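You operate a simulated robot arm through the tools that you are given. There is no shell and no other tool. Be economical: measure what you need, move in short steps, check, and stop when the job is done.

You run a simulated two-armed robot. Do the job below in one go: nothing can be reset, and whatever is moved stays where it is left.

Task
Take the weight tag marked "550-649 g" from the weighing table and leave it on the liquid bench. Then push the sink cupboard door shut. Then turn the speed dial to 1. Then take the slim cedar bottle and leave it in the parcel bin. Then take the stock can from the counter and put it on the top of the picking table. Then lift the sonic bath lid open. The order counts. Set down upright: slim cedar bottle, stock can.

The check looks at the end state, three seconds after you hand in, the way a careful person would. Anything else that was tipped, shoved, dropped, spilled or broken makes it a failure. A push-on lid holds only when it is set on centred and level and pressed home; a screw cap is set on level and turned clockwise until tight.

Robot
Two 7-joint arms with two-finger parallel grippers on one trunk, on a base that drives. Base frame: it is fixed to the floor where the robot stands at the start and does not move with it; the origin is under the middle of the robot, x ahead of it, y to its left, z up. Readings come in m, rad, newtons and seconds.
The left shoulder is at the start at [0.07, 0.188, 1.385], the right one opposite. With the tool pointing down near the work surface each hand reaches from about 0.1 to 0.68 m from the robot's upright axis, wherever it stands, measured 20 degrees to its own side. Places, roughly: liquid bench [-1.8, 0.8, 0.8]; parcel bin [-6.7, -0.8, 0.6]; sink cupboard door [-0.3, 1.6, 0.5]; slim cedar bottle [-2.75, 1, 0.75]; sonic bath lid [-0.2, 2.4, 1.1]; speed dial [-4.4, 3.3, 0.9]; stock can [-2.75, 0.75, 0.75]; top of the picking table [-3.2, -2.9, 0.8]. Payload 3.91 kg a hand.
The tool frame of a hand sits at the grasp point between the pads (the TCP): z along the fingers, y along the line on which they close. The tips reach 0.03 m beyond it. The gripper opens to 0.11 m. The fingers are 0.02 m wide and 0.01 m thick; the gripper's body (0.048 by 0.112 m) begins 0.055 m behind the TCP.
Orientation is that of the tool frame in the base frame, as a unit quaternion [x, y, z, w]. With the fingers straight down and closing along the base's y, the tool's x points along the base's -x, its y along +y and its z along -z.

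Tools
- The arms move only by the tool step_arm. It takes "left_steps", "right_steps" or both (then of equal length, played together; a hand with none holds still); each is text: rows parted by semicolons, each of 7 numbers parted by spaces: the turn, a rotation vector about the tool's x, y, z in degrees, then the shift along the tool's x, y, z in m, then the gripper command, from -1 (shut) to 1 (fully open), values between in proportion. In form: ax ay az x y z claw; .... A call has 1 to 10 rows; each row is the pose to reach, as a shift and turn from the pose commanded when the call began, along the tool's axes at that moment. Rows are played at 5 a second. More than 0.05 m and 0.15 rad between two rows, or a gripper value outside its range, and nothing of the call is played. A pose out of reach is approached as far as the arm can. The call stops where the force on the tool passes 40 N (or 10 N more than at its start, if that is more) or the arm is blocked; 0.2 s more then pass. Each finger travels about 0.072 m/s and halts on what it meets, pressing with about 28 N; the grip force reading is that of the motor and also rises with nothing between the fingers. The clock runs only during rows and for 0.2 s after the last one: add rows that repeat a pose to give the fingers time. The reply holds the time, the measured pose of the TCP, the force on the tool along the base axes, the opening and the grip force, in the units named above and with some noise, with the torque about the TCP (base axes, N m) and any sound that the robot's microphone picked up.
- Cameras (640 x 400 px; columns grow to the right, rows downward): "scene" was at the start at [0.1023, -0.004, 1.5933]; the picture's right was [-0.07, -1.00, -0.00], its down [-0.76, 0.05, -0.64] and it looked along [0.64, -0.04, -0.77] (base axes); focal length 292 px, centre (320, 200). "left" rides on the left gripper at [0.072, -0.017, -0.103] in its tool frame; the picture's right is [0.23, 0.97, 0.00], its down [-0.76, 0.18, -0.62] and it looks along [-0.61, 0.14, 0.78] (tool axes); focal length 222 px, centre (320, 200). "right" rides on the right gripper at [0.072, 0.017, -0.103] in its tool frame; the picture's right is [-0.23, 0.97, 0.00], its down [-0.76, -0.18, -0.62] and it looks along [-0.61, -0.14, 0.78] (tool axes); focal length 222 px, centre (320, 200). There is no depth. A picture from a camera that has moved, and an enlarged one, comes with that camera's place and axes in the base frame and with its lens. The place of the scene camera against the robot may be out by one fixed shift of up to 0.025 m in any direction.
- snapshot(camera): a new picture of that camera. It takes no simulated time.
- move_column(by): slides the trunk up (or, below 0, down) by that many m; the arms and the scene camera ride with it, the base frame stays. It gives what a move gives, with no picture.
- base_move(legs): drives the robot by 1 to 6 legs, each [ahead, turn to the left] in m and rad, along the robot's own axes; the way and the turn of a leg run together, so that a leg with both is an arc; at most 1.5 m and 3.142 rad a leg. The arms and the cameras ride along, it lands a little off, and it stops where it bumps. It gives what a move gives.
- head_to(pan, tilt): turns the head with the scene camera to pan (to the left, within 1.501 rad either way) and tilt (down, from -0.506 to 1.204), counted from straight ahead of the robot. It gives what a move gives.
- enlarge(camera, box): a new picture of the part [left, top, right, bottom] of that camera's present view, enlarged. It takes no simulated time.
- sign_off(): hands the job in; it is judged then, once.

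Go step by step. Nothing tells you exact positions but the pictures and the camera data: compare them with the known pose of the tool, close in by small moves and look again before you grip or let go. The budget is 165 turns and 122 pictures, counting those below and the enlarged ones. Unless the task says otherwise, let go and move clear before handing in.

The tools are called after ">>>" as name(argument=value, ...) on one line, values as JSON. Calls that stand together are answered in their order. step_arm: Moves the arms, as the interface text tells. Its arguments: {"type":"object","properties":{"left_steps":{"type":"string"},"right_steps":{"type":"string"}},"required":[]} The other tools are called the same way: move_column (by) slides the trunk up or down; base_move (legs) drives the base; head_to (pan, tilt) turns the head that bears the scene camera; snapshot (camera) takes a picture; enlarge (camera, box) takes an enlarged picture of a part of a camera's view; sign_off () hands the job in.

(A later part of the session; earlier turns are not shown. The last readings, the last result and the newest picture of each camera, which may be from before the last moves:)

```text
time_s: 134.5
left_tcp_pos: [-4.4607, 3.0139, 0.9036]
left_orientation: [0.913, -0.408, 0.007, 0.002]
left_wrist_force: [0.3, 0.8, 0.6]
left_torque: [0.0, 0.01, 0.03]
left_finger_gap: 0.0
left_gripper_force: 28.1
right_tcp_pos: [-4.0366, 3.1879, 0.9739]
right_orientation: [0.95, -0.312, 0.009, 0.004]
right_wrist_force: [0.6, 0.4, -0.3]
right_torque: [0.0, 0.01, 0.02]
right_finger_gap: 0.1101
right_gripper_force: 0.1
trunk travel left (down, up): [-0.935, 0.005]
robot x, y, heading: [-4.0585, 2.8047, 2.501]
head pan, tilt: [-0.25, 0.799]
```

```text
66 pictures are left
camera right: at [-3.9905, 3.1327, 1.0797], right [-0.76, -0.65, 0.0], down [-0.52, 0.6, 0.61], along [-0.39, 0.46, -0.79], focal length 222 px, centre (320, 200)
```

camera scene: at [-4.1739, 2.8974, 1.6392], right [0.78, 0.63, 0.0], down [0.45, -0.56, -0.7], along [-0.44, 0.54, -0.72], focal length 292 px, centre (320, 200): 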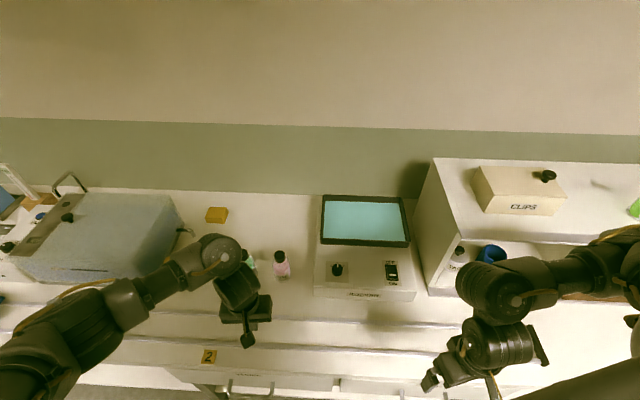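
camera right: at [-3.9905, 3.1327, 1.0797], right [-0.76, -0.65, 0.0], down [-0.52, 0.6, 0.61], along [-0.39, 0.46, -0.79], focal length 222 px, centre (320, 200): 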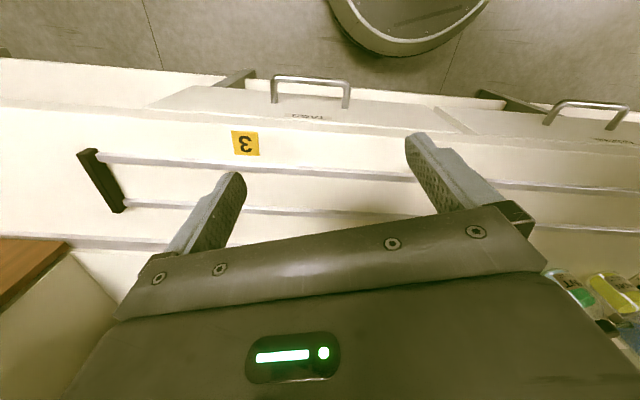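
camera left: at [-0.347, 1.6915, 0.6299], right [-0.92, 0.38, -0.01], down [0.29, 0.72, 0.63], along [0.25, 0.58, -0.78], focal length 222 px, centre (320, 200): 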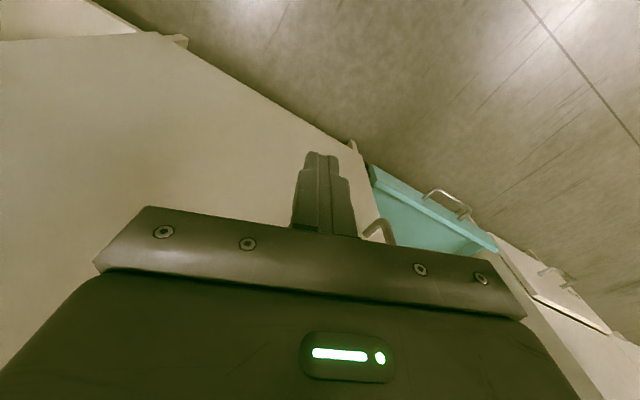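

I clear the left hand back and bring the right hand in front of the rocker.

>>> step_arm(left_steps="0 0 0 0.02 0 0 -1;0 0 0 0.04 0 0 -1;0 0 0 0.06 0 0 -1;0 0 0 0.08 0 0 -1;0 0 0 0.09 0 0 -1;0 0 0 0.09 0 0 -1", right_steps="0 0 0 -0.02 0.03 -0.015 1;0 0 0 -0.05 0.065 -0.03 1;0 0 0 -0.085 0.1 -0.045 1;0 0 0 -0.12 0.135 -0.045 1;0 0 0 -0.155 0.17 -0.045 1;0 0 0 -0.184 0.2025 -0.045 1")

>>> snapshot(camera="right")

>>> snapshot(camera="scene")

```text
refused: row 3 steps farther than a row can; nothing moved
```

```text
65 pictures are left
camera right: at [-3.9905, 3.1327, 1.0797], right [-0.76, -0.65, 0.0], down [-0.52, 0.6, 0.61], along [-0.39, 0.46, -0.79], focal length 222 px, centre (320, 200)
```

right: 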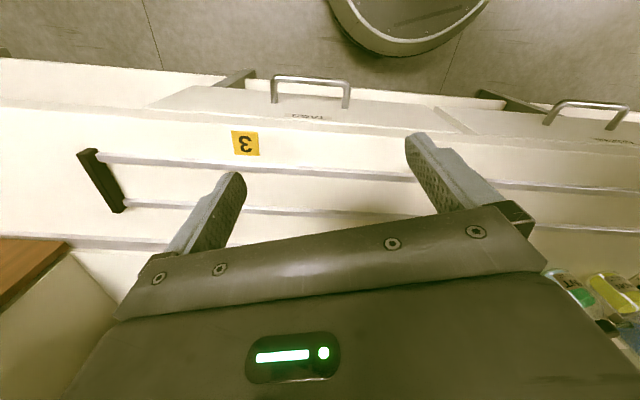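

```text
64 pictures are left
camera scene: at [-4.1739, 2.8974, 1.6392], right [0.78, 0.63, 0.0], down [0.45, -0.56, -0.7], along [-0.44, 0.54, -0.72], focal length 292 px, centre (320, 200)
```

scene: 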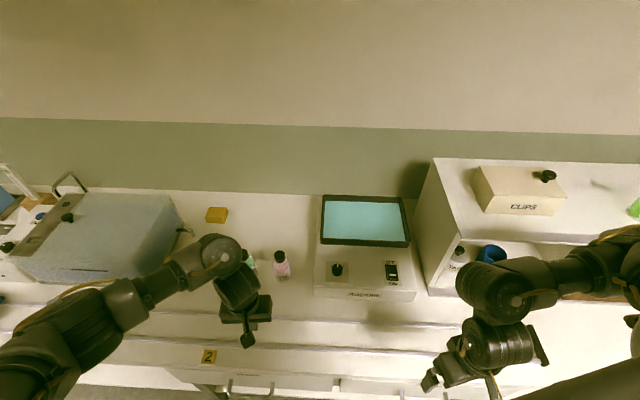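

The rows were slightly too long; I repeat with finer rows.

>>> step_arm(left_steps="0 0 0 0.02 0 0 -1;0 0 0 0.04 0 0 -1;0 0 0 0.06 0 0 -1;0 0 0 0.08 0 0 -1;0 0 0 0.09 0 0 -1;0 0 0 0.09 0 0 -1;0 0 0 0.09 0 0 -1;0 0 0 0.09 0 0 -1", right_steps="0 0 0 -0.02 0.025 -0.015 1;0 0 0 -0.04 0.05 -0.03 1;0 0 0 -0.06 0.08 -0.045 1;0 0 0 -0.085 0.11 -0.045 1;0 0 0 -0.11 0.14 -0.045 1;0 0 0 -0.135 0.17 -0.045 1;0 0 0 -0.16 0.195 -0.045 1;0 0 0 -0.184 0.2025 -0.045 1")

>>> snapshot(camera="right")

```text
time_s: 136.3
left_tcp_pos: [-4.3994, 2.9458, 0.9033]
left_orientation: [0.913, -0.408, 0.005, 0.002]
left_wrist_force: [0.7, -0.7, 0.6]
left_torque: [-0.03, 0.04, -0.02]
left_finger_gap: 0.0
left_gripper_force: 27.9
right_tcp_pos: [-4.3176, 3.1631, 0.9923]
right_orientation: [0.95, -0.312, 0.009, 0.006]
right_wrist_force: [-0.4, 0.0, -0.1]
right_torque: [0.02, -0.02, -0.02]
right_finger_gap: 0.11
right_gripper_force: 0.1
right hand out of reach, approached as far as the arm can: row 1, 2, 3, 4, 5, 6, 7, 8
trunk travel left (down, up): [-0.935, 0.005]
robot x, y, heading: [-4.0599, 2.802, 2.503]
head pan, tilt: [-0.25, 0.799]
```

```text
63 pictures are left
camera right: at [-4.2711, 3.1084, 1.0978], right [-0.76, -0.65, 0.0], down [-0.52, 0.6, 0.61], along [-0.39, 0.46, -0.8], focal length 222 px, centre (320, 200)
```

right: 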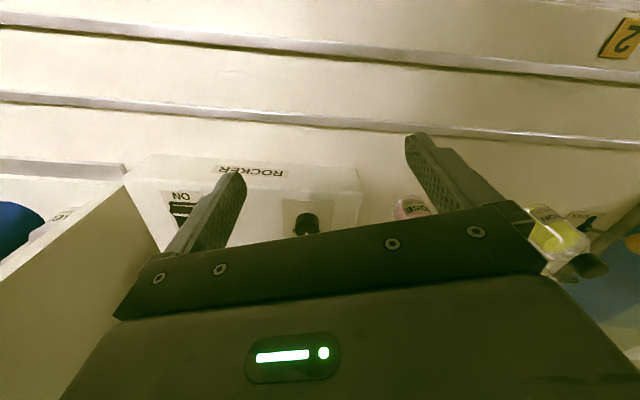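

The knob shows at the picture's lower middle. I move over it.

>>> step_arm(right_steps="0 0 0 -0.03 -0.01 0 1;0 0 0 -0.06 -0.02 0 1;0 0 0 -0.09 -0.03 0 1;0 0 0 -0.115 -0.04 0 1;0 0 0 -0.128 -0.0445 0 1")

>>> snapshot(camera="right")

```text
time_s: 137.5
left_tcp_pos: [-4.3995, 2.9458, 0.9027]
left_orientation: [0.913, -0.408, 0.006, 0.002]
left_wrist_force: [0.0, -0.7, 0.9]
left_torque: [0.0, 0.0, -0.03]
left_finger_gap: 0.0
left_gripper_force: 27.6
right_tcp_pos: [-4.3955, 3.2736, 0.9876]
right_orientation: [0.95, -0.312, 0.009, 0.004]
right_wrist_force: [0.4, -0.1, -0.4]
right_torque: [-0.01, -0.01, -0.04]
right_finger_gap: 0.1098
right_gripper_force: 0.1
trunk travel left (down, up): [-0.935, 0.005]
robot x, y, heading: [-4.059, 2.8035, 2.501]
head pan, tilt: [-0.25, 0.799]
```

```text
62 pictures are left
camera right: at [-4.3502, 3.2187, 1.0935], right [-0.76, -0.65, 0.0], down [-0.52, 0.6, 0.61], along [-0.39, 0.46, -0.79], focal length 222 px, centre (320, 200)
```

right: 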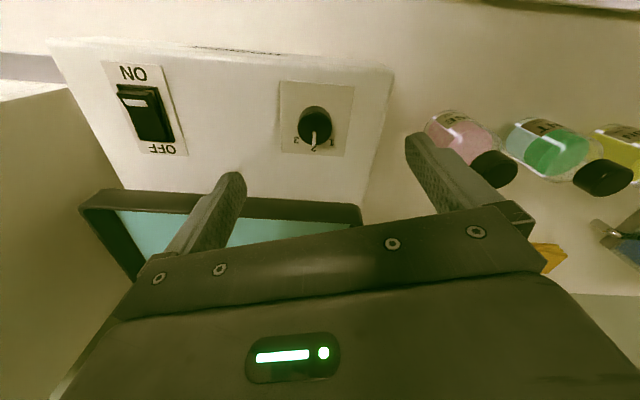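

>>> enlarge(camera="right", box=[270, 70, 366, 170])

```text
4.00 times, centred on (318, 120) of right
camera zoom: at [-4.3502, 3.2187, 1.0935], right [-0.76, -0.65, 0.0], down [-0.52, 0.6, 0.61], along [-0.39, 0.46, -0.79], focal length 888 px, centre (328, 520)
```

zoom: 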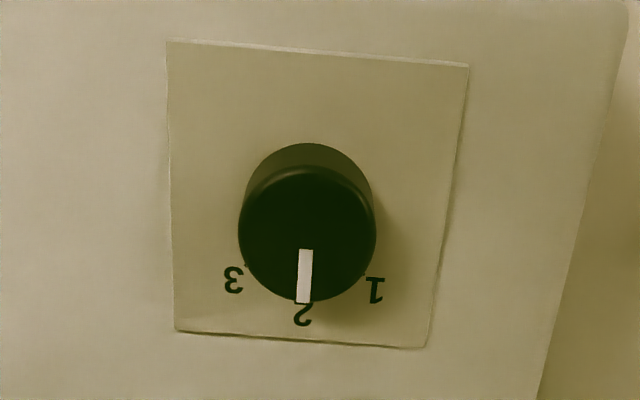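

The labels are clear: 1, 2, 3 about 41 degrees apart, mark now at 2, so I need a counter-clockwise turn (seen from above) of about 41 degrees. I pre-rotate the hand the other way, narrow the fingers, and descend part way over the knob.

>>> step_arm(right_steps="0 0 8.2 -0.005 -0.0068 0 0.3;0 0 16.4 -0.005 -0.0068 0 0.3;0 0 24.6 -0.005 -0.0068 0 0.3;0 0 32.8 -0.005 -0.0068 0 0.3;0 0 41 -0.005 -0.0068 0 0.3;0 0 41 -0.005 -0.0068 0.03 0.3;0 0 41 -0.005 -0.0068 0.06 0.3;0 0 41 -0.005 -0.0068 0.06 0.3")

>>> snapshot(camera="right")

```text
time_s: 139.3
left_tcp_pos: [-4.4004, 2.9469, 0.9038]
left_orientation: [0.913, -0.409, 0.005, 0.001]
left_wrist_force: [-0.7, -0.6, 0.1]
left_torque: [0.03, 0.01, -0.02]
left_finger_gap: 0.0
left_gripper_force: 28.1
right_tcp_pos: [-4.3948, 3.2836, 0.9289]
right_orientation: [0.78, -0.625, 0.009, 0.001]
right_wrist_force: [0.4, 0.1, 0.1]
right_torque: [0.01, -0.01, 0.02]
right_finger_gap: 0.0717
right_gripper_force: 0.1
right hand out of reach, approached as far as the arm can: row 5
trunk travel left (down, up): [-0.935, 0.005]
robot x, y, heading: [-4.0598, 2.8063, 2.502]
head pan, tilt: [-0.25, 0.799]
```

```text
60 pictures are left
camera right: at [-4.3978, 3.2101, 1.0342], right [-1.0, 0.01, -0.01], down [0.0, 0.79, 0.61], along [0.02, 0.61, -0.79], focal length 222 px, centre (320, 200)
```

right: 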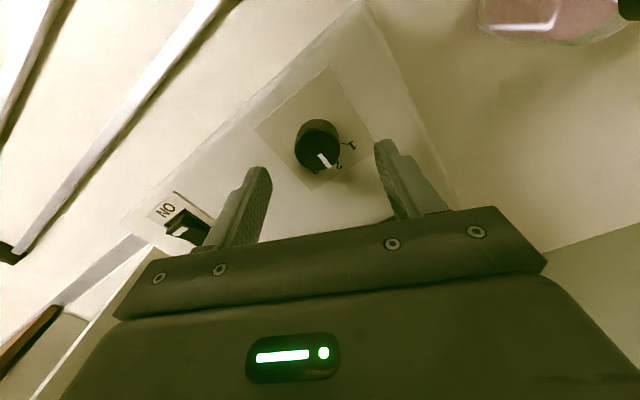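

Nearly centred. I descend around the knob.

>>> step_arm(right_steps="0 0 0 -0.004 -0.003 0.02 0.3;0 0 0 -0.004 -0.003 0.035 0.3;0 0 0 -0.004 -0.003 0.043 0.3;0 0 0 -0.004 -0.003 0.043 0.3")

>>> snapshot(camera="right")

```text
time_s: 139.9
left_tcp_pos: [-4.398, 2.945, 0.9033]
left_orientation: [0.912, -0.409, 0.005, 0.002]
left_wrist_force: [0.1, 0.3, -0.8]
left_torque: [-0.02, -0.02, 0.0]
left_finger_gap: 0.0
left_gripper_force: 28.3
right_tcp_pos: [-4.3935, 3.2852, 0.9036]
right_orientation: [0.781, -0.624, 0.006, 0.005]
right_wrist_force: [7.3, -6.0, 15.1]
right_torque: [-0.21, 0.36, 0.18]
right_finger_gap: 0.0692
right_gripper_force: 0.1
trunk travel left (down, up): [-0.935, 0.005]
robot x, y, heading: [-4.0591, 2.8044, 2.497]
head pan, tilt: [-0.25, 0.799]
stopped in row 3 (right hand): the force on the tool passed its limit (the readings are from after the stop); the commanded pose is now the measured one
```

```text
59 pictures are left
camera right: at [-4.3958, 3.2125, 1.008], right [-1.0, 0.01, 0.0], down [0.0, 0.79, 0.61], along [0.01, 0.61, -0.79], focal length 222 px, centre (320, 200)
```

right: 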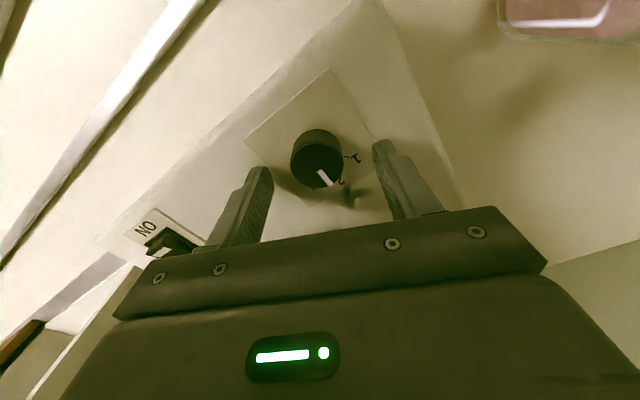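

The fingertips met the panel at z about 0.874, so knob top is about 0.893; re-triangulating, the knob is at (-4.392, 3.2755). I lift slightly, shift back 1 cm and close.

>>> step_arm(right_steps="0 0 0 0.003 0 -0.005 0.3;0 0 0 0.0099 0 -0.004 0.3;0 0 0 0.0099 0 -0.003 0.3;0 0 0 0.0099 0 -0.003 -0.1;0 0 0 0.0099 0 -0.003 -1;0 0 0 0.0099 0 -0.003 -1;0 0 0 0.0099 0 -0.003 -1")

>>> snapshot(camera="right")

```text
time_s: 141.5
left_tcp_pos: [-4.3995, 2.9472, 0.9032]
left_orientation: [0.912, -0.41, 0.006, 0.002]
left_wrist_force: [0.4, 0.8, -0.4]
left_torque: [-0.01, 0.04, 0.02]
left_finger_gap: 0.0
left_gripper_force: 28.3
right_tcp_pos: [-4.3928, 3.2792, 0.905]
right_orientation: [0.781, -0.624, 0.007, 0.004]
right_wrist_force: [3.7, 0.8, -3.1]
right_torque: [0.56, 0.14, -0.01]
right_finger_gap: 0.0317
right_gripper_force: 45.0
trunk travel left (down, up): [-0.935, 0.005]
robot x, y, heading: [-4.0569, 2.801, 2.497]
head pan, tilt: [-0.25, 0.799]
```

```text
58 pictures are left
camera right: at [-4.3948, 3.2054, 1.0092], right [-1.0, 0.01, -0.01], down [0.0, 0.79, 0.61], along [0.01, 0.61, -0.79], focal length 222 px, centre (320, 200)
```

right: 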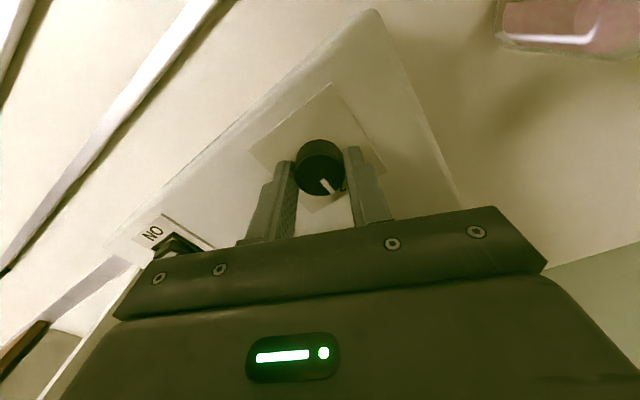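

The knob is gripped. I turn it 41 degrees counter-clockwise.

>>> step_arm(right_steps="0 0 -7 0 0 0 -1;0 0 -14 0 0 0 -1;0 0 -21 0 0 0 -1;0 0 -28 0 0 0 -1;0 0 -35 0 0 0 -1;0 0 -41 0 0 0 -1;0 0 -41 0 0 0 -1")

>>> enlarge(camera="right", box=[240, 80, 400, 230])

```text
time_s: 143.1
left_tcp_pos: [-4.3995, 2.9468, 0.9037]
left_orientation: [0.913, -0.408, 0.006, 0.002]
left_wrist_force: [0.2, 0.6, 0.4]
left_torque: [0.0, -0.02, -0.01]
left_finger_gap: 0.0
left_gripper_force: 28.0
right_tcp_pos: [-4.3941, 3.278, 0.9062]
right_orientation: [0.95, -0.311, 0.004, 0.007]
right_wrist_force: [-0.9, 4.2, 2.3]
right_torque: [-0.07, -0.94, 0.02]
right_finger_gap: 0.0317
right_gripper_force: 45.1
trunk travel left (down, up): [-0.935, 0.005]
robot x, y, heading: [-4.0573, 2.8029, 2.503]
head pan, tilt: [-0.25, 0.799]
```

```text
2.67 times, centred on (320, 155) of right
camera zoom: at [-4.3461, 3.223, 1.0092], right [-0.76, -0.65, 0.01], down [-0.51, 0.6, 0.61], along [-0.4, 0.46, -0.79], focal length 592 px, centre (320, 320)
```

zoom: 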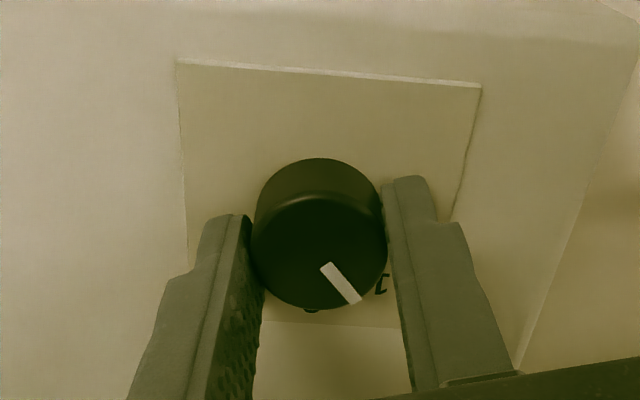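

The mark is about 7 degrees short of 1. I turn a little more, then release and lift to check.

>>> step_arm(right_steps="0 0 -4 0 0 0 -1;0 0 -8 0 0 0 -1;0 0 -8 0 0 0 -1;0 0 -8 0 0 0 0.0;0 0 -8 0 0 0 0.3;0 0 -8 0 0 0 0.3;0 0 -8 0 0 -0.03 0.3;0 0 -8 0 0 -0.06 0.3")

>>> enlarge(camera="right", box=[240, 60, 400, 210])

```text
time_s: 144.9
left_tcp_pos: [-4.4001, 2.9459, 0.9031]
left_orientation: [0.912, -0.409, 0.006, 0.001]
left_wrist_force: [0.7, 0.1, -1.4]
left_torque: [0.01, -0.01, -0.01]
left_finger_gap: 0.0002
left_gripper_force: 27.9
right_tcp_pos: [-4.3954, 3.2775, 0.9646]
right_orientation: [0.969, -0.245, 0.005, 0.006]
right_wrist_force: [-0.5, -0.3, 0.2]
right_torque: [0.01, -0.01, -0.01]
right_finger_gap: 0.0714
right_gripper_force: 0.0
trunk travel left (down, up): [-0.935, 0.005]
robot x, y, heading: [-4.0576, 2.8032, 2.499]
head pan, tilt: [-0.25, 0.799]
```

```text
2.67 times, centred on (320, 135) of right
camera zoom: at [-4.3417, 3.2291, 1.0696], right [-0.66, -0.75, 0.01], down [-0.59, 0.53, 0.61], along [-0.46, 0.4, -0.79], focal length 592 px, centre (320, 373)
```

zoom: 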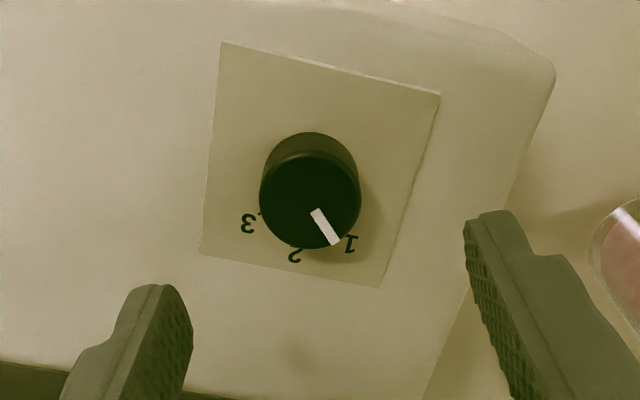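

The labels are at ±45 degrees and the mark is about 5 degrees short of 1. I regrip and turn slightly more.

>>> step_arm(right_steps="0 0 0 0 0 0.03 0.3;0 0 0 0 0 0.058 0.3;0 0 0 0 0 0.059 -0.1;0 0 0 0 0 0.059 -1;0 0 0 0 0 0.059 -1;0 0 -3 0 0 0.059 -1;0 0 -6 0 0 0.059 -1;0 0 -6 0 0 0.059 -1")

>>> step_arm(right_steps="0 0 0 0 0 0 -0.2;0 0 0 0 0 0 0.1;0 0 0 0 0 0 0.3;0 0 0 0 0 -0.03 0.3;0 0 0 0 0 -0.06 0.3")

>>> enlarge(camera="right", box=[240, 60, 400, 210])

```text
time_s: 146.7
left_tcp_pos: [-4.4005, 2.9471, 0.9029]
left_orientation: [0.913, -0.408, 0.006, 0.002]
left_wrist_force: [0.1, -0.1, -0.2]
left_torque: [-0.02, -0.03, -0.01]
left_finger_gap: 0.0
left_gripper_force: 27.9
right_tcp_pos: [-4.3938, 3.2783, 0.9046]
right_orientation: [0.981, -0.194, 0.004, 0.006]
right_wrist_force: [0.9, 0.0, -0.1]
right_torque: [0.4, -0.49, -0.16]
right_finger_gap: 0.0313
right_gripper_force: 44.9
trunk travel left (down, up): [-0.935, 0.005]
robot x, y, heading: [-4.0577, 2.8018, 2.498]
head pan, tilt: [-0.25, 0.799]
```

```text
time_s: 147.9
left_tcp_pos: [-4.3998, 2.9472, 0.9038]
left_orientation: [0.912, -0.409, 0.005, 0.002]
left_wrist_force: [-0.5, 0.5, 0.9]
left_torque: [0.01, 0.04, -0.01]
left_finger_gap: 0.0001
left_gripper_force: 27.9
right_tcp_pos: [-4.3934, 3.2768, 0.9655]
right_orientation: [0.981, -0.194, 0.004, 0.006]
right_wrist_force: [0.4, 0.4, 0.7]
right_torque: [0.02, 0.02, 0.01]
right_finger_gap: 0.0715
right_gripper_force: 0.1
trunk travel left (down, up): [-0.935, 0.005]
robot x, y, heading: [-4.0577, 2.8032, 2.499]
head pan, tilt: [-0.25, 0.799]
```

```text
2.67 times, centred on (320, 135) of right
camera zoom: at [-4.3338, 3.2358, 1.0717], right [-0.58, -0.82, 0.01], down [-0.64, 0.46, 0.61], along [-0.5, 0.35, -0.79], focal length 592 px, centre (320, 373)
```

zoom: 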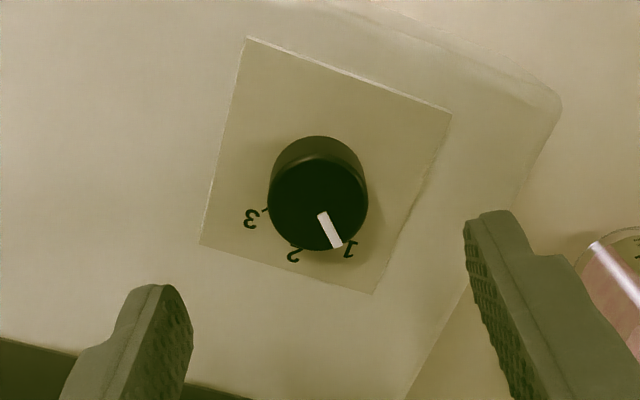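

The mark now points at the 1. I lift and pull the right hand back, reverse, and check the dial once from afar.

>>> step_arm(right_steps="0 0 5 0.04 0 -0.015 0.3;0 0 10 0.08 -0.01 -0.015 0.5;0 0 14 0.12 -0.02 -0.015 0.7;0 0 14 0.16 -0.03 -0.01 1;0 0 14 0.2 -0.04 0 1")

>>> base_move(legs=[[-0.35, 0]])

>>> head_to(pan=-0.25, tilt=0.7)

>>> snapshot(camera="scene")

```text
time_s: 149.1
left_tcp_pos: [-4.3982, 2.9483, 0.9029]
left_orientation: [0.913, -0.408, 0.006, 0.003]
left_wrist_force: [1.1, 0.0, 0.2]
left_torque: [0.04, 0.01, 0.03]
left_finger_gap: 0.0
left_gripper_force: 27.9
right_tcp_pos: [-4.1933, 3.241, 0.9646]
right_orientation: [0.95, -0.312, 0.004, 0.007]
right_wrist_force: [-0.1, -0.5, 0.1]
right_torque: [0.01, 0.01, -0.01]
right_finger_gap: 0.1101
right_gripper_force: 0.1
trunk travel left (down, up): [-0.935, 0.005]
robot x, y, heading: [-4.0564, 2.8084, 2.503]
head pan, tilt: [-0.25, 0.799]
```

```text
time_s: 151.3
left_tcp_pos: [-4.1259, 2.7423, 0.9021]
left_orientation: [0.913, -0.409, 0.006, 0.002]
left_wrist_force: [-0.3, -0.8, 0.3]
left_torque: [-0.02, 0.01, 0.01]
left_finger_gap: 0.0
left_gripper_force: 27.6
right_tcp_pos: [-3.9205, 3.0368, 0.9633]
right_orientation: [0.95, -0.312, 0.005, 0.006]
right_wrist_force: [-0.9, -0.5, 0.6]
right_torque: [0.0, 0.02, 0.02]
right_finger_gap: 0.1099
right_gripper_force: 0.0
trunk travel left (down, up): [-0.935, 0.005]
robot x, y, heading: [-3.782, 2.5983, 2.498]
head pan, tilt: [-0.25, 0.799]
```

```text
time_s: 152.0
left_tcp_pos: [-4.1245, 2.7408, 0.9036]
left_orientation: [0.913, -0.409, 0.006, 0.002]
left_wrist_force: [-0.1, -0.5, 0.5]
left_torque: [-0.03, 0.0, -0.01]
left_finger_gap: 0.0
left_gripper_force: 28.2
right_tcp_pos: [-3.9192, 3.0346, 0.9636]
right_orientation: [0.95, -0.312, 0.005, 0.006]
right_wrist_force: [-0.3, -0.1, -0.6]
right_torque: [-0.01, 0.03, 0.03]
right_finger_gap: 0.11
right_gripper_force: 0.1
trunk travel left (down, up): [-0.935, 0.005]
robot x, y, heading: [-3.7811, 2.5987, 2.498]
head pan, tilt: [-0.25, 0.7]
```

```text
54 pictures are left
camera scene: at [-3.9004, 2.6951, 1.6474], right [0.78, 0.63, 0.0], down [0.4, -0.5, -0.76], along [-0.48, 0.6, -0.64], focal length 292 px, centre (320, 200)
```

scene: 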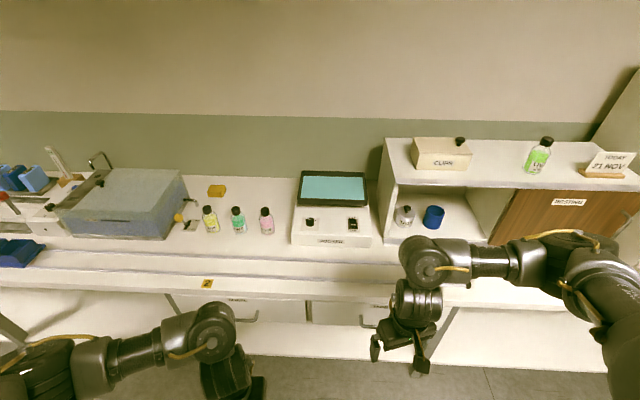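

>>> enlarge(camera="scene", box=[298, 210, 322, 234])

```text
16.00 times, centred on (310, 222) of scene
camera zoom: at [-3.9004, 2.6951, 1.6474], right [0.78, 0.63, 0.0], down [0.4, -0.5, -0.76], along [-0.48, 0.6, -0.64], focal length 4672 px, centre (480, -152)
```

zoom: 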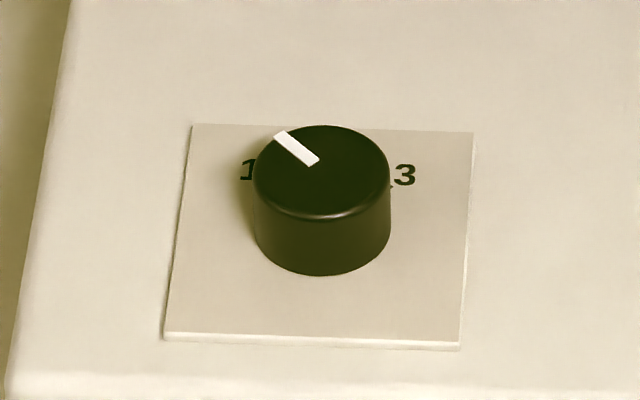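

The mark points at 1. Next the cedar bottle: I turn round and drive toward the back bench, stopping short for a look.

>>> base_move(legs=[[0, 2.633], [0.75, 0], [0, 0.244]])

>>> head_to(pan=0.0, tilt=0.6)

>>> snapshot(camera="scene")

```text
time_s: 163.1
left_tcp_pos: [-3.1742, 1.7126, 0.9022]
left_orientation: [0.518, 0.856, 0.002, -0.005]
left_wrist_force: [-0.4, 0.8, 0.1]
left_torque: [-0.01, 0.02, 0.01]
left_finger_gap: 0.0
left_gripper_force: 27.8
right_tcp_pos: [-3.4438, 1.4774, 0.9624]
right_orientation: [0.426, 0.905, 0.007, -0.005]
right_wrist_force: [0.4, -0.6, 0.1]
right_torque: [-0.02, -0.04, 0.0]
right_finger_gap: 0.1103
right_gripper_force: 0.1
trunk travel left (down, up): [-0.935, 0.005]
robot x, y, heading: [-3.4712, 1.9355, -0.888]
head pan, tilt: [-0.25, 0.7]
```

```text
time_s: 163.9
left_tcp_pos: [-3.1723, 1.7129, 0.9025]
left_orientation: [0.518, 0.855, 0.002, -0.006]
left_wrist_force: [0.5, -0.8, -0.1]
left_torque: [-0.02, 0.0, -0.04]
left_finger_gap: 0.0001
left_gripper_force: 27.9
right_tcp_pos: [-3.4431, 1.4767, 0.9643]
right_orientation: [0.426, 0.905, 0.007, -0.004]
right_wrist_force: [0.1, 0.6, -0.6]
right_torque: [0.02, -0.01, -0.03]
right_finger_gap: 0.1099
right_gripper_force: 0.0
trunk travel left (down, up): [-0.935, 0.005]
robot x, y, heading: [-3.4706, 1.9363, -0.891]
head pan, tilt: [0.0, 0.6]
```

```text
52 pictures are left
camera scene: at [-3.4073, 1.8289, 1.656], right [-0.78, -0.63, 0.0], down [-0.36, 0.44, -0.82], along [0.52, -0.64, -0.57], focal length 292 px, centre (320, 200)
```

scene: 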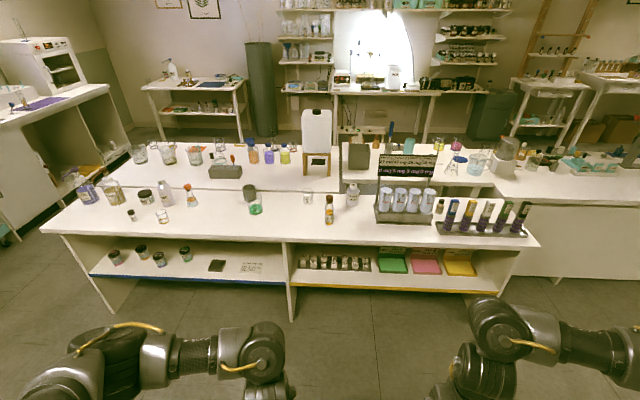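

>>> enlarge(camera="scene", box=[280, 160, 400, 240])

```text
5.00 times, centred on (340, 200) of scene
camera zoom: at [-3.4073, 1.8289, 1.656], right [-0.78, -0.63, 0.0], down [-0.36, 0.44, -0.82], along [0.52, -0.64, -0.57], focal length 1460 px, centre (220, 200)
```

zoom: 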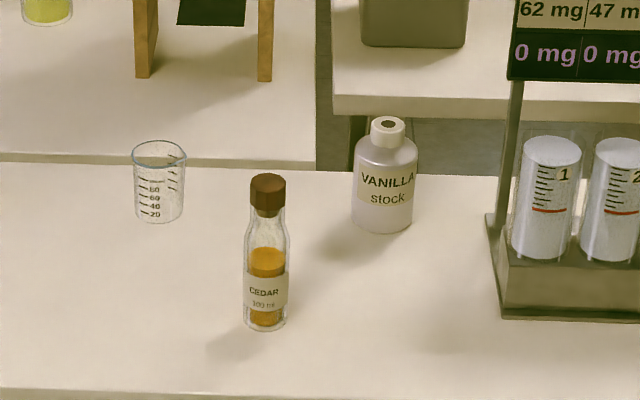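

The slim cedar bottle is at about (-2.745, 0.945), top near 0.915; the "VANILLA stock" can at (-2.742, 0.733) behind it. I drive so the right hand can take the bottle from the front.

>>> base_move(legs=[[0, 0.769], [0.7, 0], [0, -1.222], [0.3, 0]])

>>> snapshot(camera="scene")

>>> snapshot(camera="right")

```text
time_s: 174.4
left_tcp_pos: [-2.4943, 1.2068, 0.9042]
left_orientation: [0.69, 0.723, 0.003, -0.004]
left_wrist_force: [-0.3, 0.4, 0.0]
left_torque: [-0.02, -0.03, -0.04]
left_finger_gap: 0.0
left_gripper_force: 27.7
right_tcp_pos: [-2.8385, 1.1081, 0.9638]
right_orientation: [0.612, 0.791, 0.008, -0.003]
right_wrist_force: [-1.2, -0.1, -0.5]
right_torque: [-0.02, 0.02, -0.01]
right_finger_gap: 0.1099
right_gripper_force: 0.0
trunk travel left (down, up): [-0.935, 0.005]
robot x, y, heading: [-2.6715, 1.5279, -1.327]
head pan, tilt: [0.0, 0.6]
```

```text
50 pictures are left
camera scene: at [-2.6611, 1.401, 1.6562], right [-0.97, -0.24, 0.0], down [-0.14, 0.55, -0.83], along [0.2, -0.8, -0.56], focal length 292 px, centre (320, 200)
```

scene: 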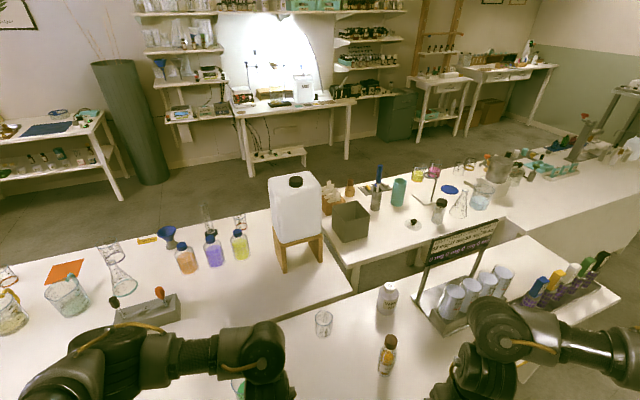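

```text
49 pictures are left
camera right: at [-2.8423, 1.1805, 1.0695], right [1.0, 0.02, 0.01], down [0.02, -0.79, 0.61], along [0.02, -0.61, -0.79], focal length 222 px, centre (320, 200)
```

right: 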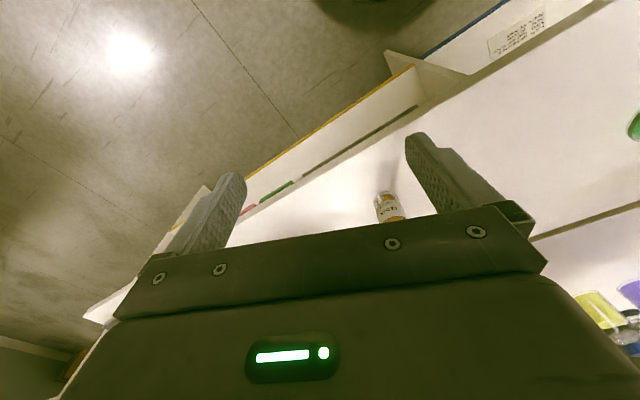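

Bottle is about (-2.735, 0.948). I lower the open hand in front of it.

>>> step_arm(right_steps="0 0 0 -0.015 0.02 0.02 1;0 0 0 -0.03 0.04 0.04 1;0 0 0 -0.045 0.055 0.065 1;0 0 0 -0.061 0.06 0.1 1;0 0 0 -0.061 0.06 0.134 1;0 0 0 -0.061 0.06 0.134 1")

>>> snapshot(camera="right")

```text
time_s: 175.8
left_tcp_pos: [-2.4944, 1.206, 0.9033]
left_orientation: [0.691, 0.723, 0.003, -0.005]
left_wrist_force: [0.3, -0.3, 1.0]
left_torque: [0.0, 0.03, 0.01]
left_finger_gap: 0.0001
left_gripper_force: 28.5
right_tcp_pos: [-2.7618, 1.065, 0.8302]
right_orientation: [0.612, 0.791, 0.008, -0.002]
right_wrist_force: [-0.1, -0.6, 0.4]
right_torque: [0.03, -0.01, -0.02]
right_finger_gap: 0.1099
right_gripper_force: 0.1
trunk travel left (down, up): [-0.935, 0.005]
robot x, y, heading: [-2.6674, 1.5313, -1.321]
head pan, tilt: [0.0, 0.6]
```

```text
48 pictures are left
camera right: at [-2.766, 1.137, 0.935], right [1.0, 0.02, 0.01], down [0.02, -0.79, 0.61], along [0.02, -0.61, -0.79], focal length 222 px, centre (320, 200)
```

right: 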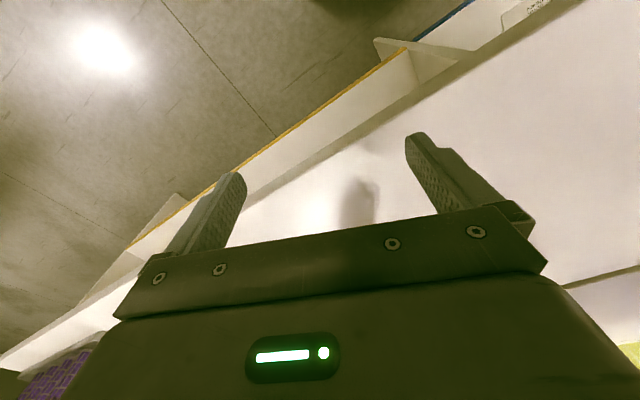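

>>> head_to(pan=-0.2, tilt=0.85)

>>> snapshot(camera="scene")

```text
time_s: 176.6
left_tcp_pos: [-2.4949, 1.2053, 0.9031]
left_orientation: [0.691, 0.723, 0.004, -0.005]
left_wrist_force: [0.0, 0.3, 0.2]
left_torque: [0.0, -0.02, -0.02]
left_finger_gap: 0.0001
left_gripper_force: 28.4
right_tcp_pos: [-2.7636, 1.0634, 0.8314]
right_orientation: [0.612, 0.791, 0.007, -0.003]
right_wrist_force: [-0.6, 0.7, 0.4]
right_torque: [0.01, 0.0, 0.0]
right_finger_gap: 0.1097
right_gripper_force: 0.0
trunk travel left (down, up): [-0.935, 0.005]
robot x, y, heading: [-2.6697, 1.5319, -1.328]
head pan, tilt: [-0.201, 0.85]
```

```text
47 pictures are left
camera scene: at [-2.6785, 1.4065, 1.6352], right [-1.0, -0.05, 0.0], down [-0.03, 0.75, -0.66], along [0.03, -0.66, -0.75], focal length 292 px, centre (320, 200)
```

scene: 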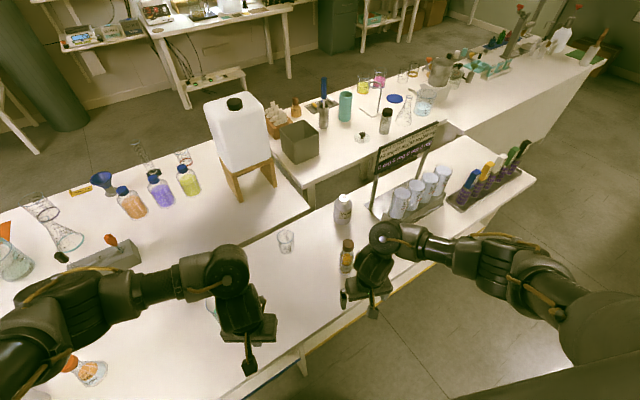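

Laterally aligned with the bottle. I move forward 9 cm, straddling it, and check.

>>> step_arm(right_steps="0 0 0 -0.03 0 0 1;0 0 0 -0.06 0 0 1;0 0 0 -0.09 0 0 1;0 0 0 -0.09 0 0 1")

>>> snapshot(camera="right")

>>> enlarge(camera="scene", box=[290, 200, 450, 340])

```text
time_s: 177.6
left_tcp_pos: [-2.4952, 1.2053, 0.9036]
left_orientation: [0.691, 0.723, 0.003, -0.005]
left_wrist_force: [0.1, 0.6, 0.2]
left_torque: [-0.02, -0.02, 0.01]
left_finger_gap: 0.0
left_gripper_force: 27.8
right_tcp_pos: [-2.7449, 0.9762, 0.8299]
right_orientation: [0.612, 0.791, 0.006, -0.003]
right_wrist_force: [-0.4, 0.3, -0.4]
right_torque: [-0.01, -0.01, 0.0]
right_finger_gap: 0.1098
right_gripper_force: 0.1
trunk travel left (down, up): [-0.935, 0.005]
robot x, y, heading: [-2.6686, 1.534, -1.325]
head pan, tilt: [-0.201, 0.85]
```

```text
46 pictures are left
camera right: at [-2.7477, 1.0491, 0.935], right [1.0, 0.02, 0.01], down [0.02, -0.79, 0.61], along [0.02, -0.61, -0.79], focal length 222 px, centre (320, 200)
```

right: 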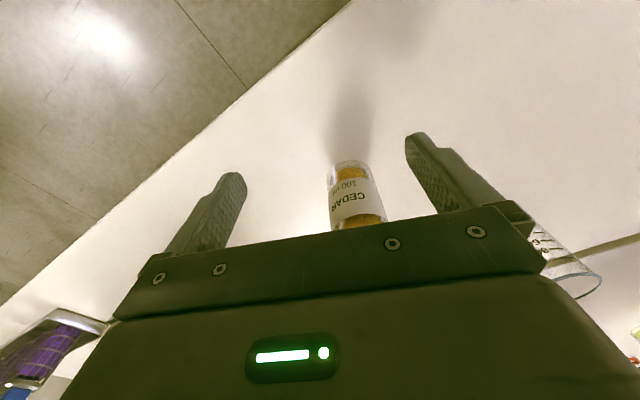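

```text
2.86 times, centred on (370, 270) of scene
camera zoom: at [-2.6789, 1.4068, 1.6351], right [-1.0, -0.04, 0.0], down [-0.03, 0.75, -0.66], along [0.03, -0.66, -0.75], focal length 834 px, centre (177, 0)
```

zoom: 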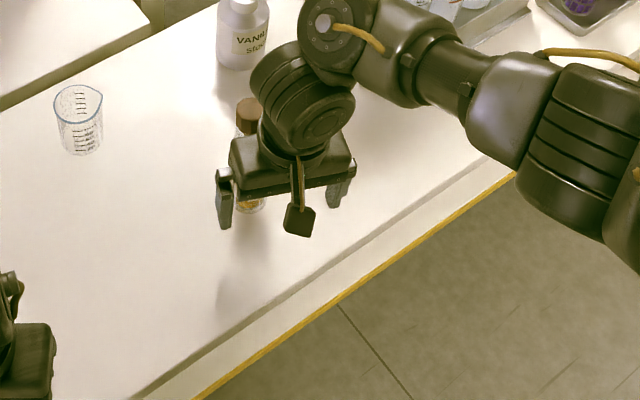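

The bottle's cap would meet the palm if I went on upright, so I back off and pitch the hand about 55 degrees so the fingers point forward, then grip its body.

>>> step_arm(right_steps="0 0 0 0.04 0.005 0 1;0 -8 0 0.08 0.01 0 1;0 -16 0 0.09 0.014 0 1;0 -24 0 0.09 0.014 0 1;0 -32 0 0.09 0.014 0 1;0 -40 0 0.09 0.014 0.005 1;0 -48 0 0.09 0.014 0.01 1;0 -55 0 0.09 0.014 0.015 1;0 -55 0 0.09 0.014 0.015 1")

>>> snapshot(camera="right")

>>> enlarge(camera="scene", box=[290, 200, 450, 340])

```text
time_s: 179.6
left_tcp_pos: [-2.4955, 1.2059, 0.9025]
left_orientation: [0.69, 0.723, 0.004, -0.005]
left_wrist_force: [0.9, -0.8, 0.1]
left_torque: [0.02, -0.05, 0.03]
left_finger_gap: 0.0
left_gripper_force: 27.8
right_tcp_pos: [-2.7516, 1.0678, 0.8159]
right_orientation: [0.546, 0.702, -0.277, 0.363]
right_wrist_force: [0.5, 0.3, -0.6]
right_torque: [0.0, 0.02, 0.0]
right_finger_gap: 0.11
right_gripper_force: 0.0
trunk travel left (down, up): [-0.935, 0.005]
robot x, y, heading: [-2.6707, 1.5321, -1.322]
head pan, tilt: [-0.201, 0.85]
```

```text
44 pictures are left
camera right: at [-2.7674, 1.1947, 0.8179], right [0.97, 0.12, 0.19], down [-0.19, 0.01, 0.98], along [0.11, -0.99, 0.04], focal length 222 px, centre (320, 200)
```

right: 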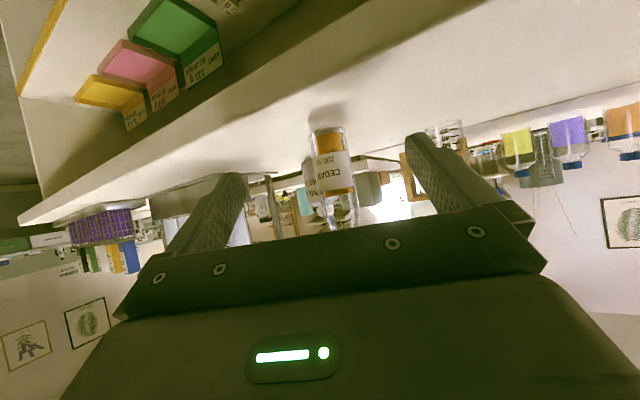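

```text
2.86 times, centred on (370, 270) of scene
camera zoom: at [-2.6785, 1.4059, 1.635], right [-1.0, -0.04, 0.0], down [-0.03, 0.75, -0.66], along [0.03, -0.66, -0.75], focal length 834 px, centre (177, 0)
```

zoom: 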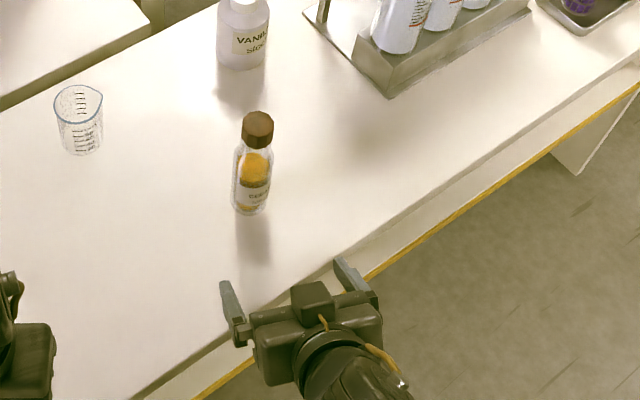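

Aligned now. I advance 14 cm so the fingers straddle the bottle's body, then look.

>>> step_arm(right_steps="0 0 0 -0.02 0 0.0287 1;0 0 0 -0.04 0 0.0573 1;0 0 0 -0.06 0 0.086 1;0 0 0 -0.079 0 0.113 1;0 0 0 -0.079 0 0.113 1")

>>> enlarge(camera="scene", box=[290, 200, 450, 340])

```text
time_s: 180.8
left_tcp_pos: [-2.4947, 1.205, 0.9027]
left_orientation: [0.69, 0.723, 0.004, -0.005]
left_wrist_force: [-0.5, -0.3, 0.2]
left_torque: [0.01, -0.01, 0.0]
left_finger_gap: 0.0
left_gripper_force: 28.1
right_tcp_pos: [-2.7162, 0.9359, 0.8139]
right_orientation: [0.546, 0.702, -0.277, 0.363]
right_wrist_force: [0.1, 0.1, -0.5]
right_torque: [-0.01, 0.0, -0.02]
right_finger_gap: 0.1101
right_gripper_force: 0.0
trunk travel left (down, up): [-0.935, 0.005]
robot x, y, heading: [-2.6707, 1.5297, -1.325]
head pan, tilt: [-0.201, 0.85]
```

```text
2.86 times, centred on (370, 270) of scene
camera zoom: at [-2.6792, 1.4072, 1.6352], right [-1.0, -0.04, 0.0], down [-0.03, 0.75, -0.66], along [0.03, -0.66, -0.75], focal length 834 px, centre (177, 0)
```

zoom: 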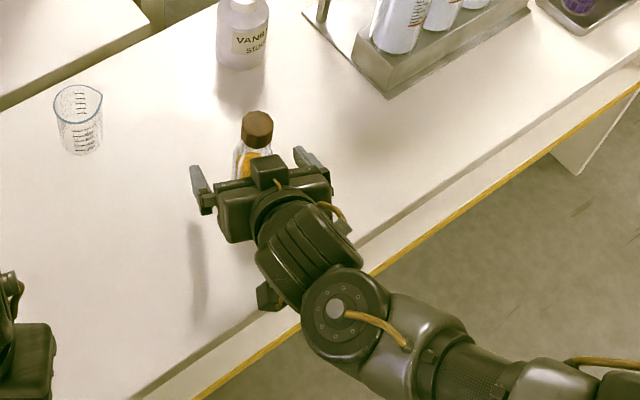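

>>> step_arm(right_steps="0 0 0 0 0 0 0.5;0 0 0 0 0 0 0;0 0 0 0 0 0 -0.2;0 0 0 0 0 0 -1;0 0 0 0 0 0 -1;0 0 0 0 0 0 -1")

>>> snapshot(camera="right")

```text
time_s: 182.2
left_tcp_pos: [-2.4945, 1.2057, 0.9037]
left_orientation: [0.691, 0.723, 0.004, -0.005]
left_wrist_force: [0.2, 0.2, 0.5]
left_torque: [0.04, 0.03, 0.01]
left_finger_gap: 0.0
left_gripper_force: 27.8
right_tcp_pos: [-2.7168, 0.9356, 0.814]
right_orientation: [0.546, 0.702, -0.277, 0.363]
right_wrist_force: [0.2, 0.8, 0.7]
right_torque: [0.02, 0.04, -0.01]
right_finger_gap: 0.0417
right_gripper_force: 27.8
trunk travel left (down, up): [-0.935, 0.005]
robot x, y, heading: [-2.6725, 1.5288, -1.322]
head pan, tilt: [-0.201, 0.85]
```

```text
41 pictures are left
camera right: at [-2.7325, 1.0619, 0.8154], right [0.97, 0.12, 0.19], down [-0.2, 0.01, 0.98], along [0.11, -0.99, 0.03], focal length 222 px, centre (320, 200)
```

right: 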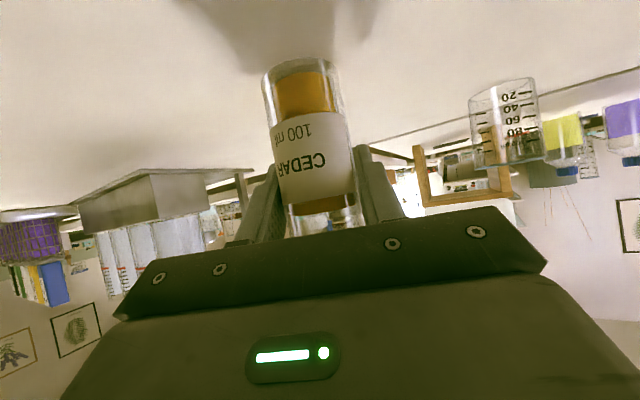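

The bottle is held firmly. I lift it, draw it back, reverse from the bench and look toward the parcel bin.

>>> step_arm(right_steps="0 0 0 -0.02 0 -0.014 -1;0 0 0 -0.049 0 -0.0344 -1;0 0 0 -0.057 0 -0.04 -1;0 0 0 -0.037 0 -0.07 -1;0 0 0 -0.017 0 -0.1 -1;0 0 0 0.003 0 -0.13 -1")

>>> base_move(legs=[[-0.5, 0], [0, -1.2]])

>>> head_to(pan=0.0, tilt=0.4)

>>> snapshot(camera="scene")

```text
time_s: 183.6
left_tcp_pos: [-2.495, 1.2072, 0.9036]
left_orientation: [0.691, 0.723, 0.004, -0.005]
left_wrist_force: [0.2, -0.2, 0.9]
left_torque: [-0.02, -0.01, 0.0]
left_finger_gap: 0.0
left_gripper_force: 28.6
right_tcp_pos: [-2.7436, 1.0392, 0.8868]
right_orientation: [0.546, 0.703, -0.276, 0.363]
right_wrist_force: [-0.8, 0.6, -0.6]
right_torque: [0.04, 0.04, -0.01]
right_finger_gap: 0.0416
right_gripper_force: 28.0
trunk travel left (down, up): [-0.935, 0.005]
robot x, y, heading: [-2.67, 1.5324, -1.323]
head pan, tilt: [-0.201, 0.85]
```

```text
time_s: 189.6
left_tcp_pos: [-3.0376, 1.7487, 0.9024]
left_orientation: [0.979, 0.203, 0.006, -0.002]
left_wrist_force: [-0.1, -0.2, 0.7]
left_torque: [0.01, -0.01, -0.02]
left_finger_gap: 0.0
left_gripper_force: 27.5
right_tcp_pos: [-3.2828, 1.9218, 0.8868]
right_orientation: [0.849, 0.27, -0.432, 0.142]
right_wrist_force: [0.4, -0.1, -2.5]
right_torque: [0.01, 0.0, -0.01]
right_finger_gap: 0.0417
right_gripper_force: 28.2
trunk travel left (down, up): [-0.935, 0.005]
robot x, y, heading: [-2.7938, 2.0276, -2.53]
head pan, tilt: [-0.201, 0.85]
```

```text
time_s: 190.5
left_tcp_pos: [-3.0381, 1.7491, 0.903]
left_orientation: [0.979, 0.204, 0.006, -0.002]
left_wrist_force: [0.0, 0.2, 0.1]
left_torque: [0.0, 0.02, 0.03]
left_finger_gap: 0.0001
left_gripper_force: 28.0
right_tcp_pos: [-3.2825, 1.9209, 0.8867]
right_orientation: [0.848, 0.269, -0.433, 0.143]
right_wrist_force: [0.2, 0.1, -1.3]
right_torque: [0.04, 0.03, -0.01]
right_finger_gap: 0.0416
right_gripper_force: 28.3
trunk travel left (down, up): [-0.935, 0.005]
robot x, y, heading: [-2.7945, 2.0261, -2.528]
head pan, tilt: [0.0, 0.4]
```

```text
40 pictures are left
camera scene: at [-2.9368, 1.9483, 1.6741], right [-0.57, 0.82, 0.0], down [0.32, 0.22, -0.92], along [-0.75, -0.53, -0.39], focal length 292 px, centre (320, 200)
```

scene: 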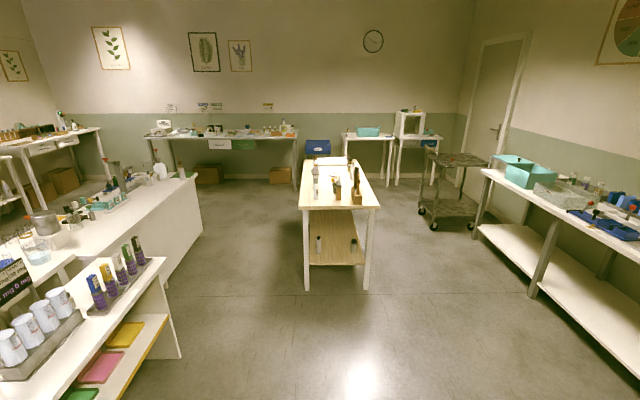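

The blue bin stands by the far wall beyond the wooden table. I go round the table's right side.

>>> base_move(legs=[[0, -0.416], [1.09, 0], [1.09, 0], [0, 0.504], [0.9, 0]])

>>> head_to(pan=0.3, tilt=0.5)

>>> snapshot(camera="scene")

```text
time_s: 208.1
left_tcp_pos: [-5.7557, 0.6377, 0.9024]
left_orientation: [0.962, 0.273, 0.006, -0.003]
left_wrist_force: [1.2, 0.2, -0.5]
left_torque: [-0.02, 0.0, 0.01]
left_finger_gap: 0.0
left_gripper_force: 28.1
right_tcp_pos: [-6.0224, 0.7755, 0.8861]
right_orientation: [0.827, 0.329, -0.422, 0.173]
right_wrist_force: [1.0, -0.2, -1.8]
right_torque: [0.0, -0.04, 0.04]
right_finger_gap: 0.0418
right_gripper_force: 28.0
trunk travel left (down, up): [-0.935, 0.005]
robot x, y, heading: [-5.5556, 0.9499, -2.389]
head pan, tilt: [0.0, 0.4]
```

```text
time_s: 208.9
left_tcp_pos: [-5.7563, 0.6391, 0.9037]
left_orientation: [0.962, 0.273, 0.006, -0.003]
left_wrist_force: [0.1, -0.6, 0.3]
left_torque: [0.01, 0.01, 0.01]
left_finger_gap: 0.0
left_gripper_force: 27.9
right_tcp_pos: [-6.0232, 0.7738, 0.887]
right_orientation: [0.827, 0.329, -0.422, 0.173]
right_wrist_force: [1.8, 0.2, -2.3]
right_torque: [-0.02, 0.01, -0.02]
right_finger_gap: 0.0417
right_gripper_force: 28.1
trunk travel left (down, up): [-0.935, 0.005]
robot x, y, heading: [-5.5554, 0.9482, -2.387]
head pan, tilt: [0.3, 0.499]
```

```text
39 pictures are left
camera scene: at [-5.6622, 0.8382, 1.6651], right [-0.87, 0.49, 0.0], down [0.24, 0.42, -0.88], along [-0.43, -0.76, -0.48], focal length 292 px, centre (320, 200)
```

scene: 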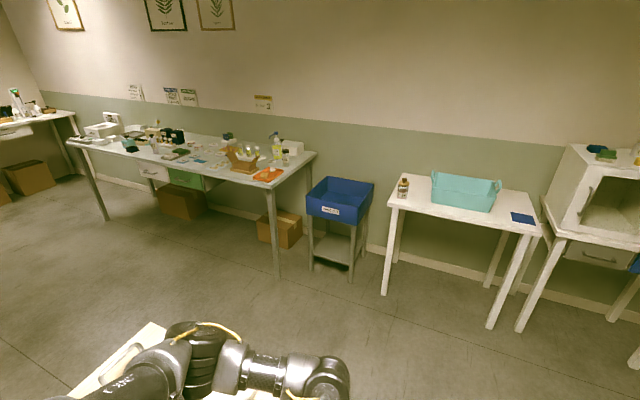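

>>> enlarge(camera="scene", box=[280, 150, 400, 290])

```text
2.86 times, centred on (340, 220) of scene
camera zoom: at [-5.6622, 0.8382, 1.6651], right [-0.87, 0.49, 0.0], down [0.24, 0.42, -0.88], along [-0.43, -0.76, -0.48], focal length 834 px, centre (263, 143)
```

zoom: 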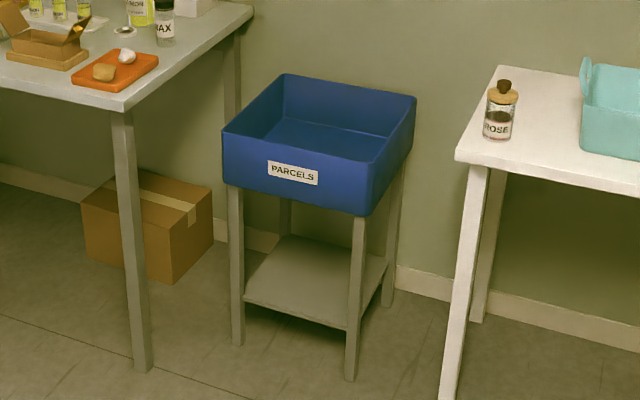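

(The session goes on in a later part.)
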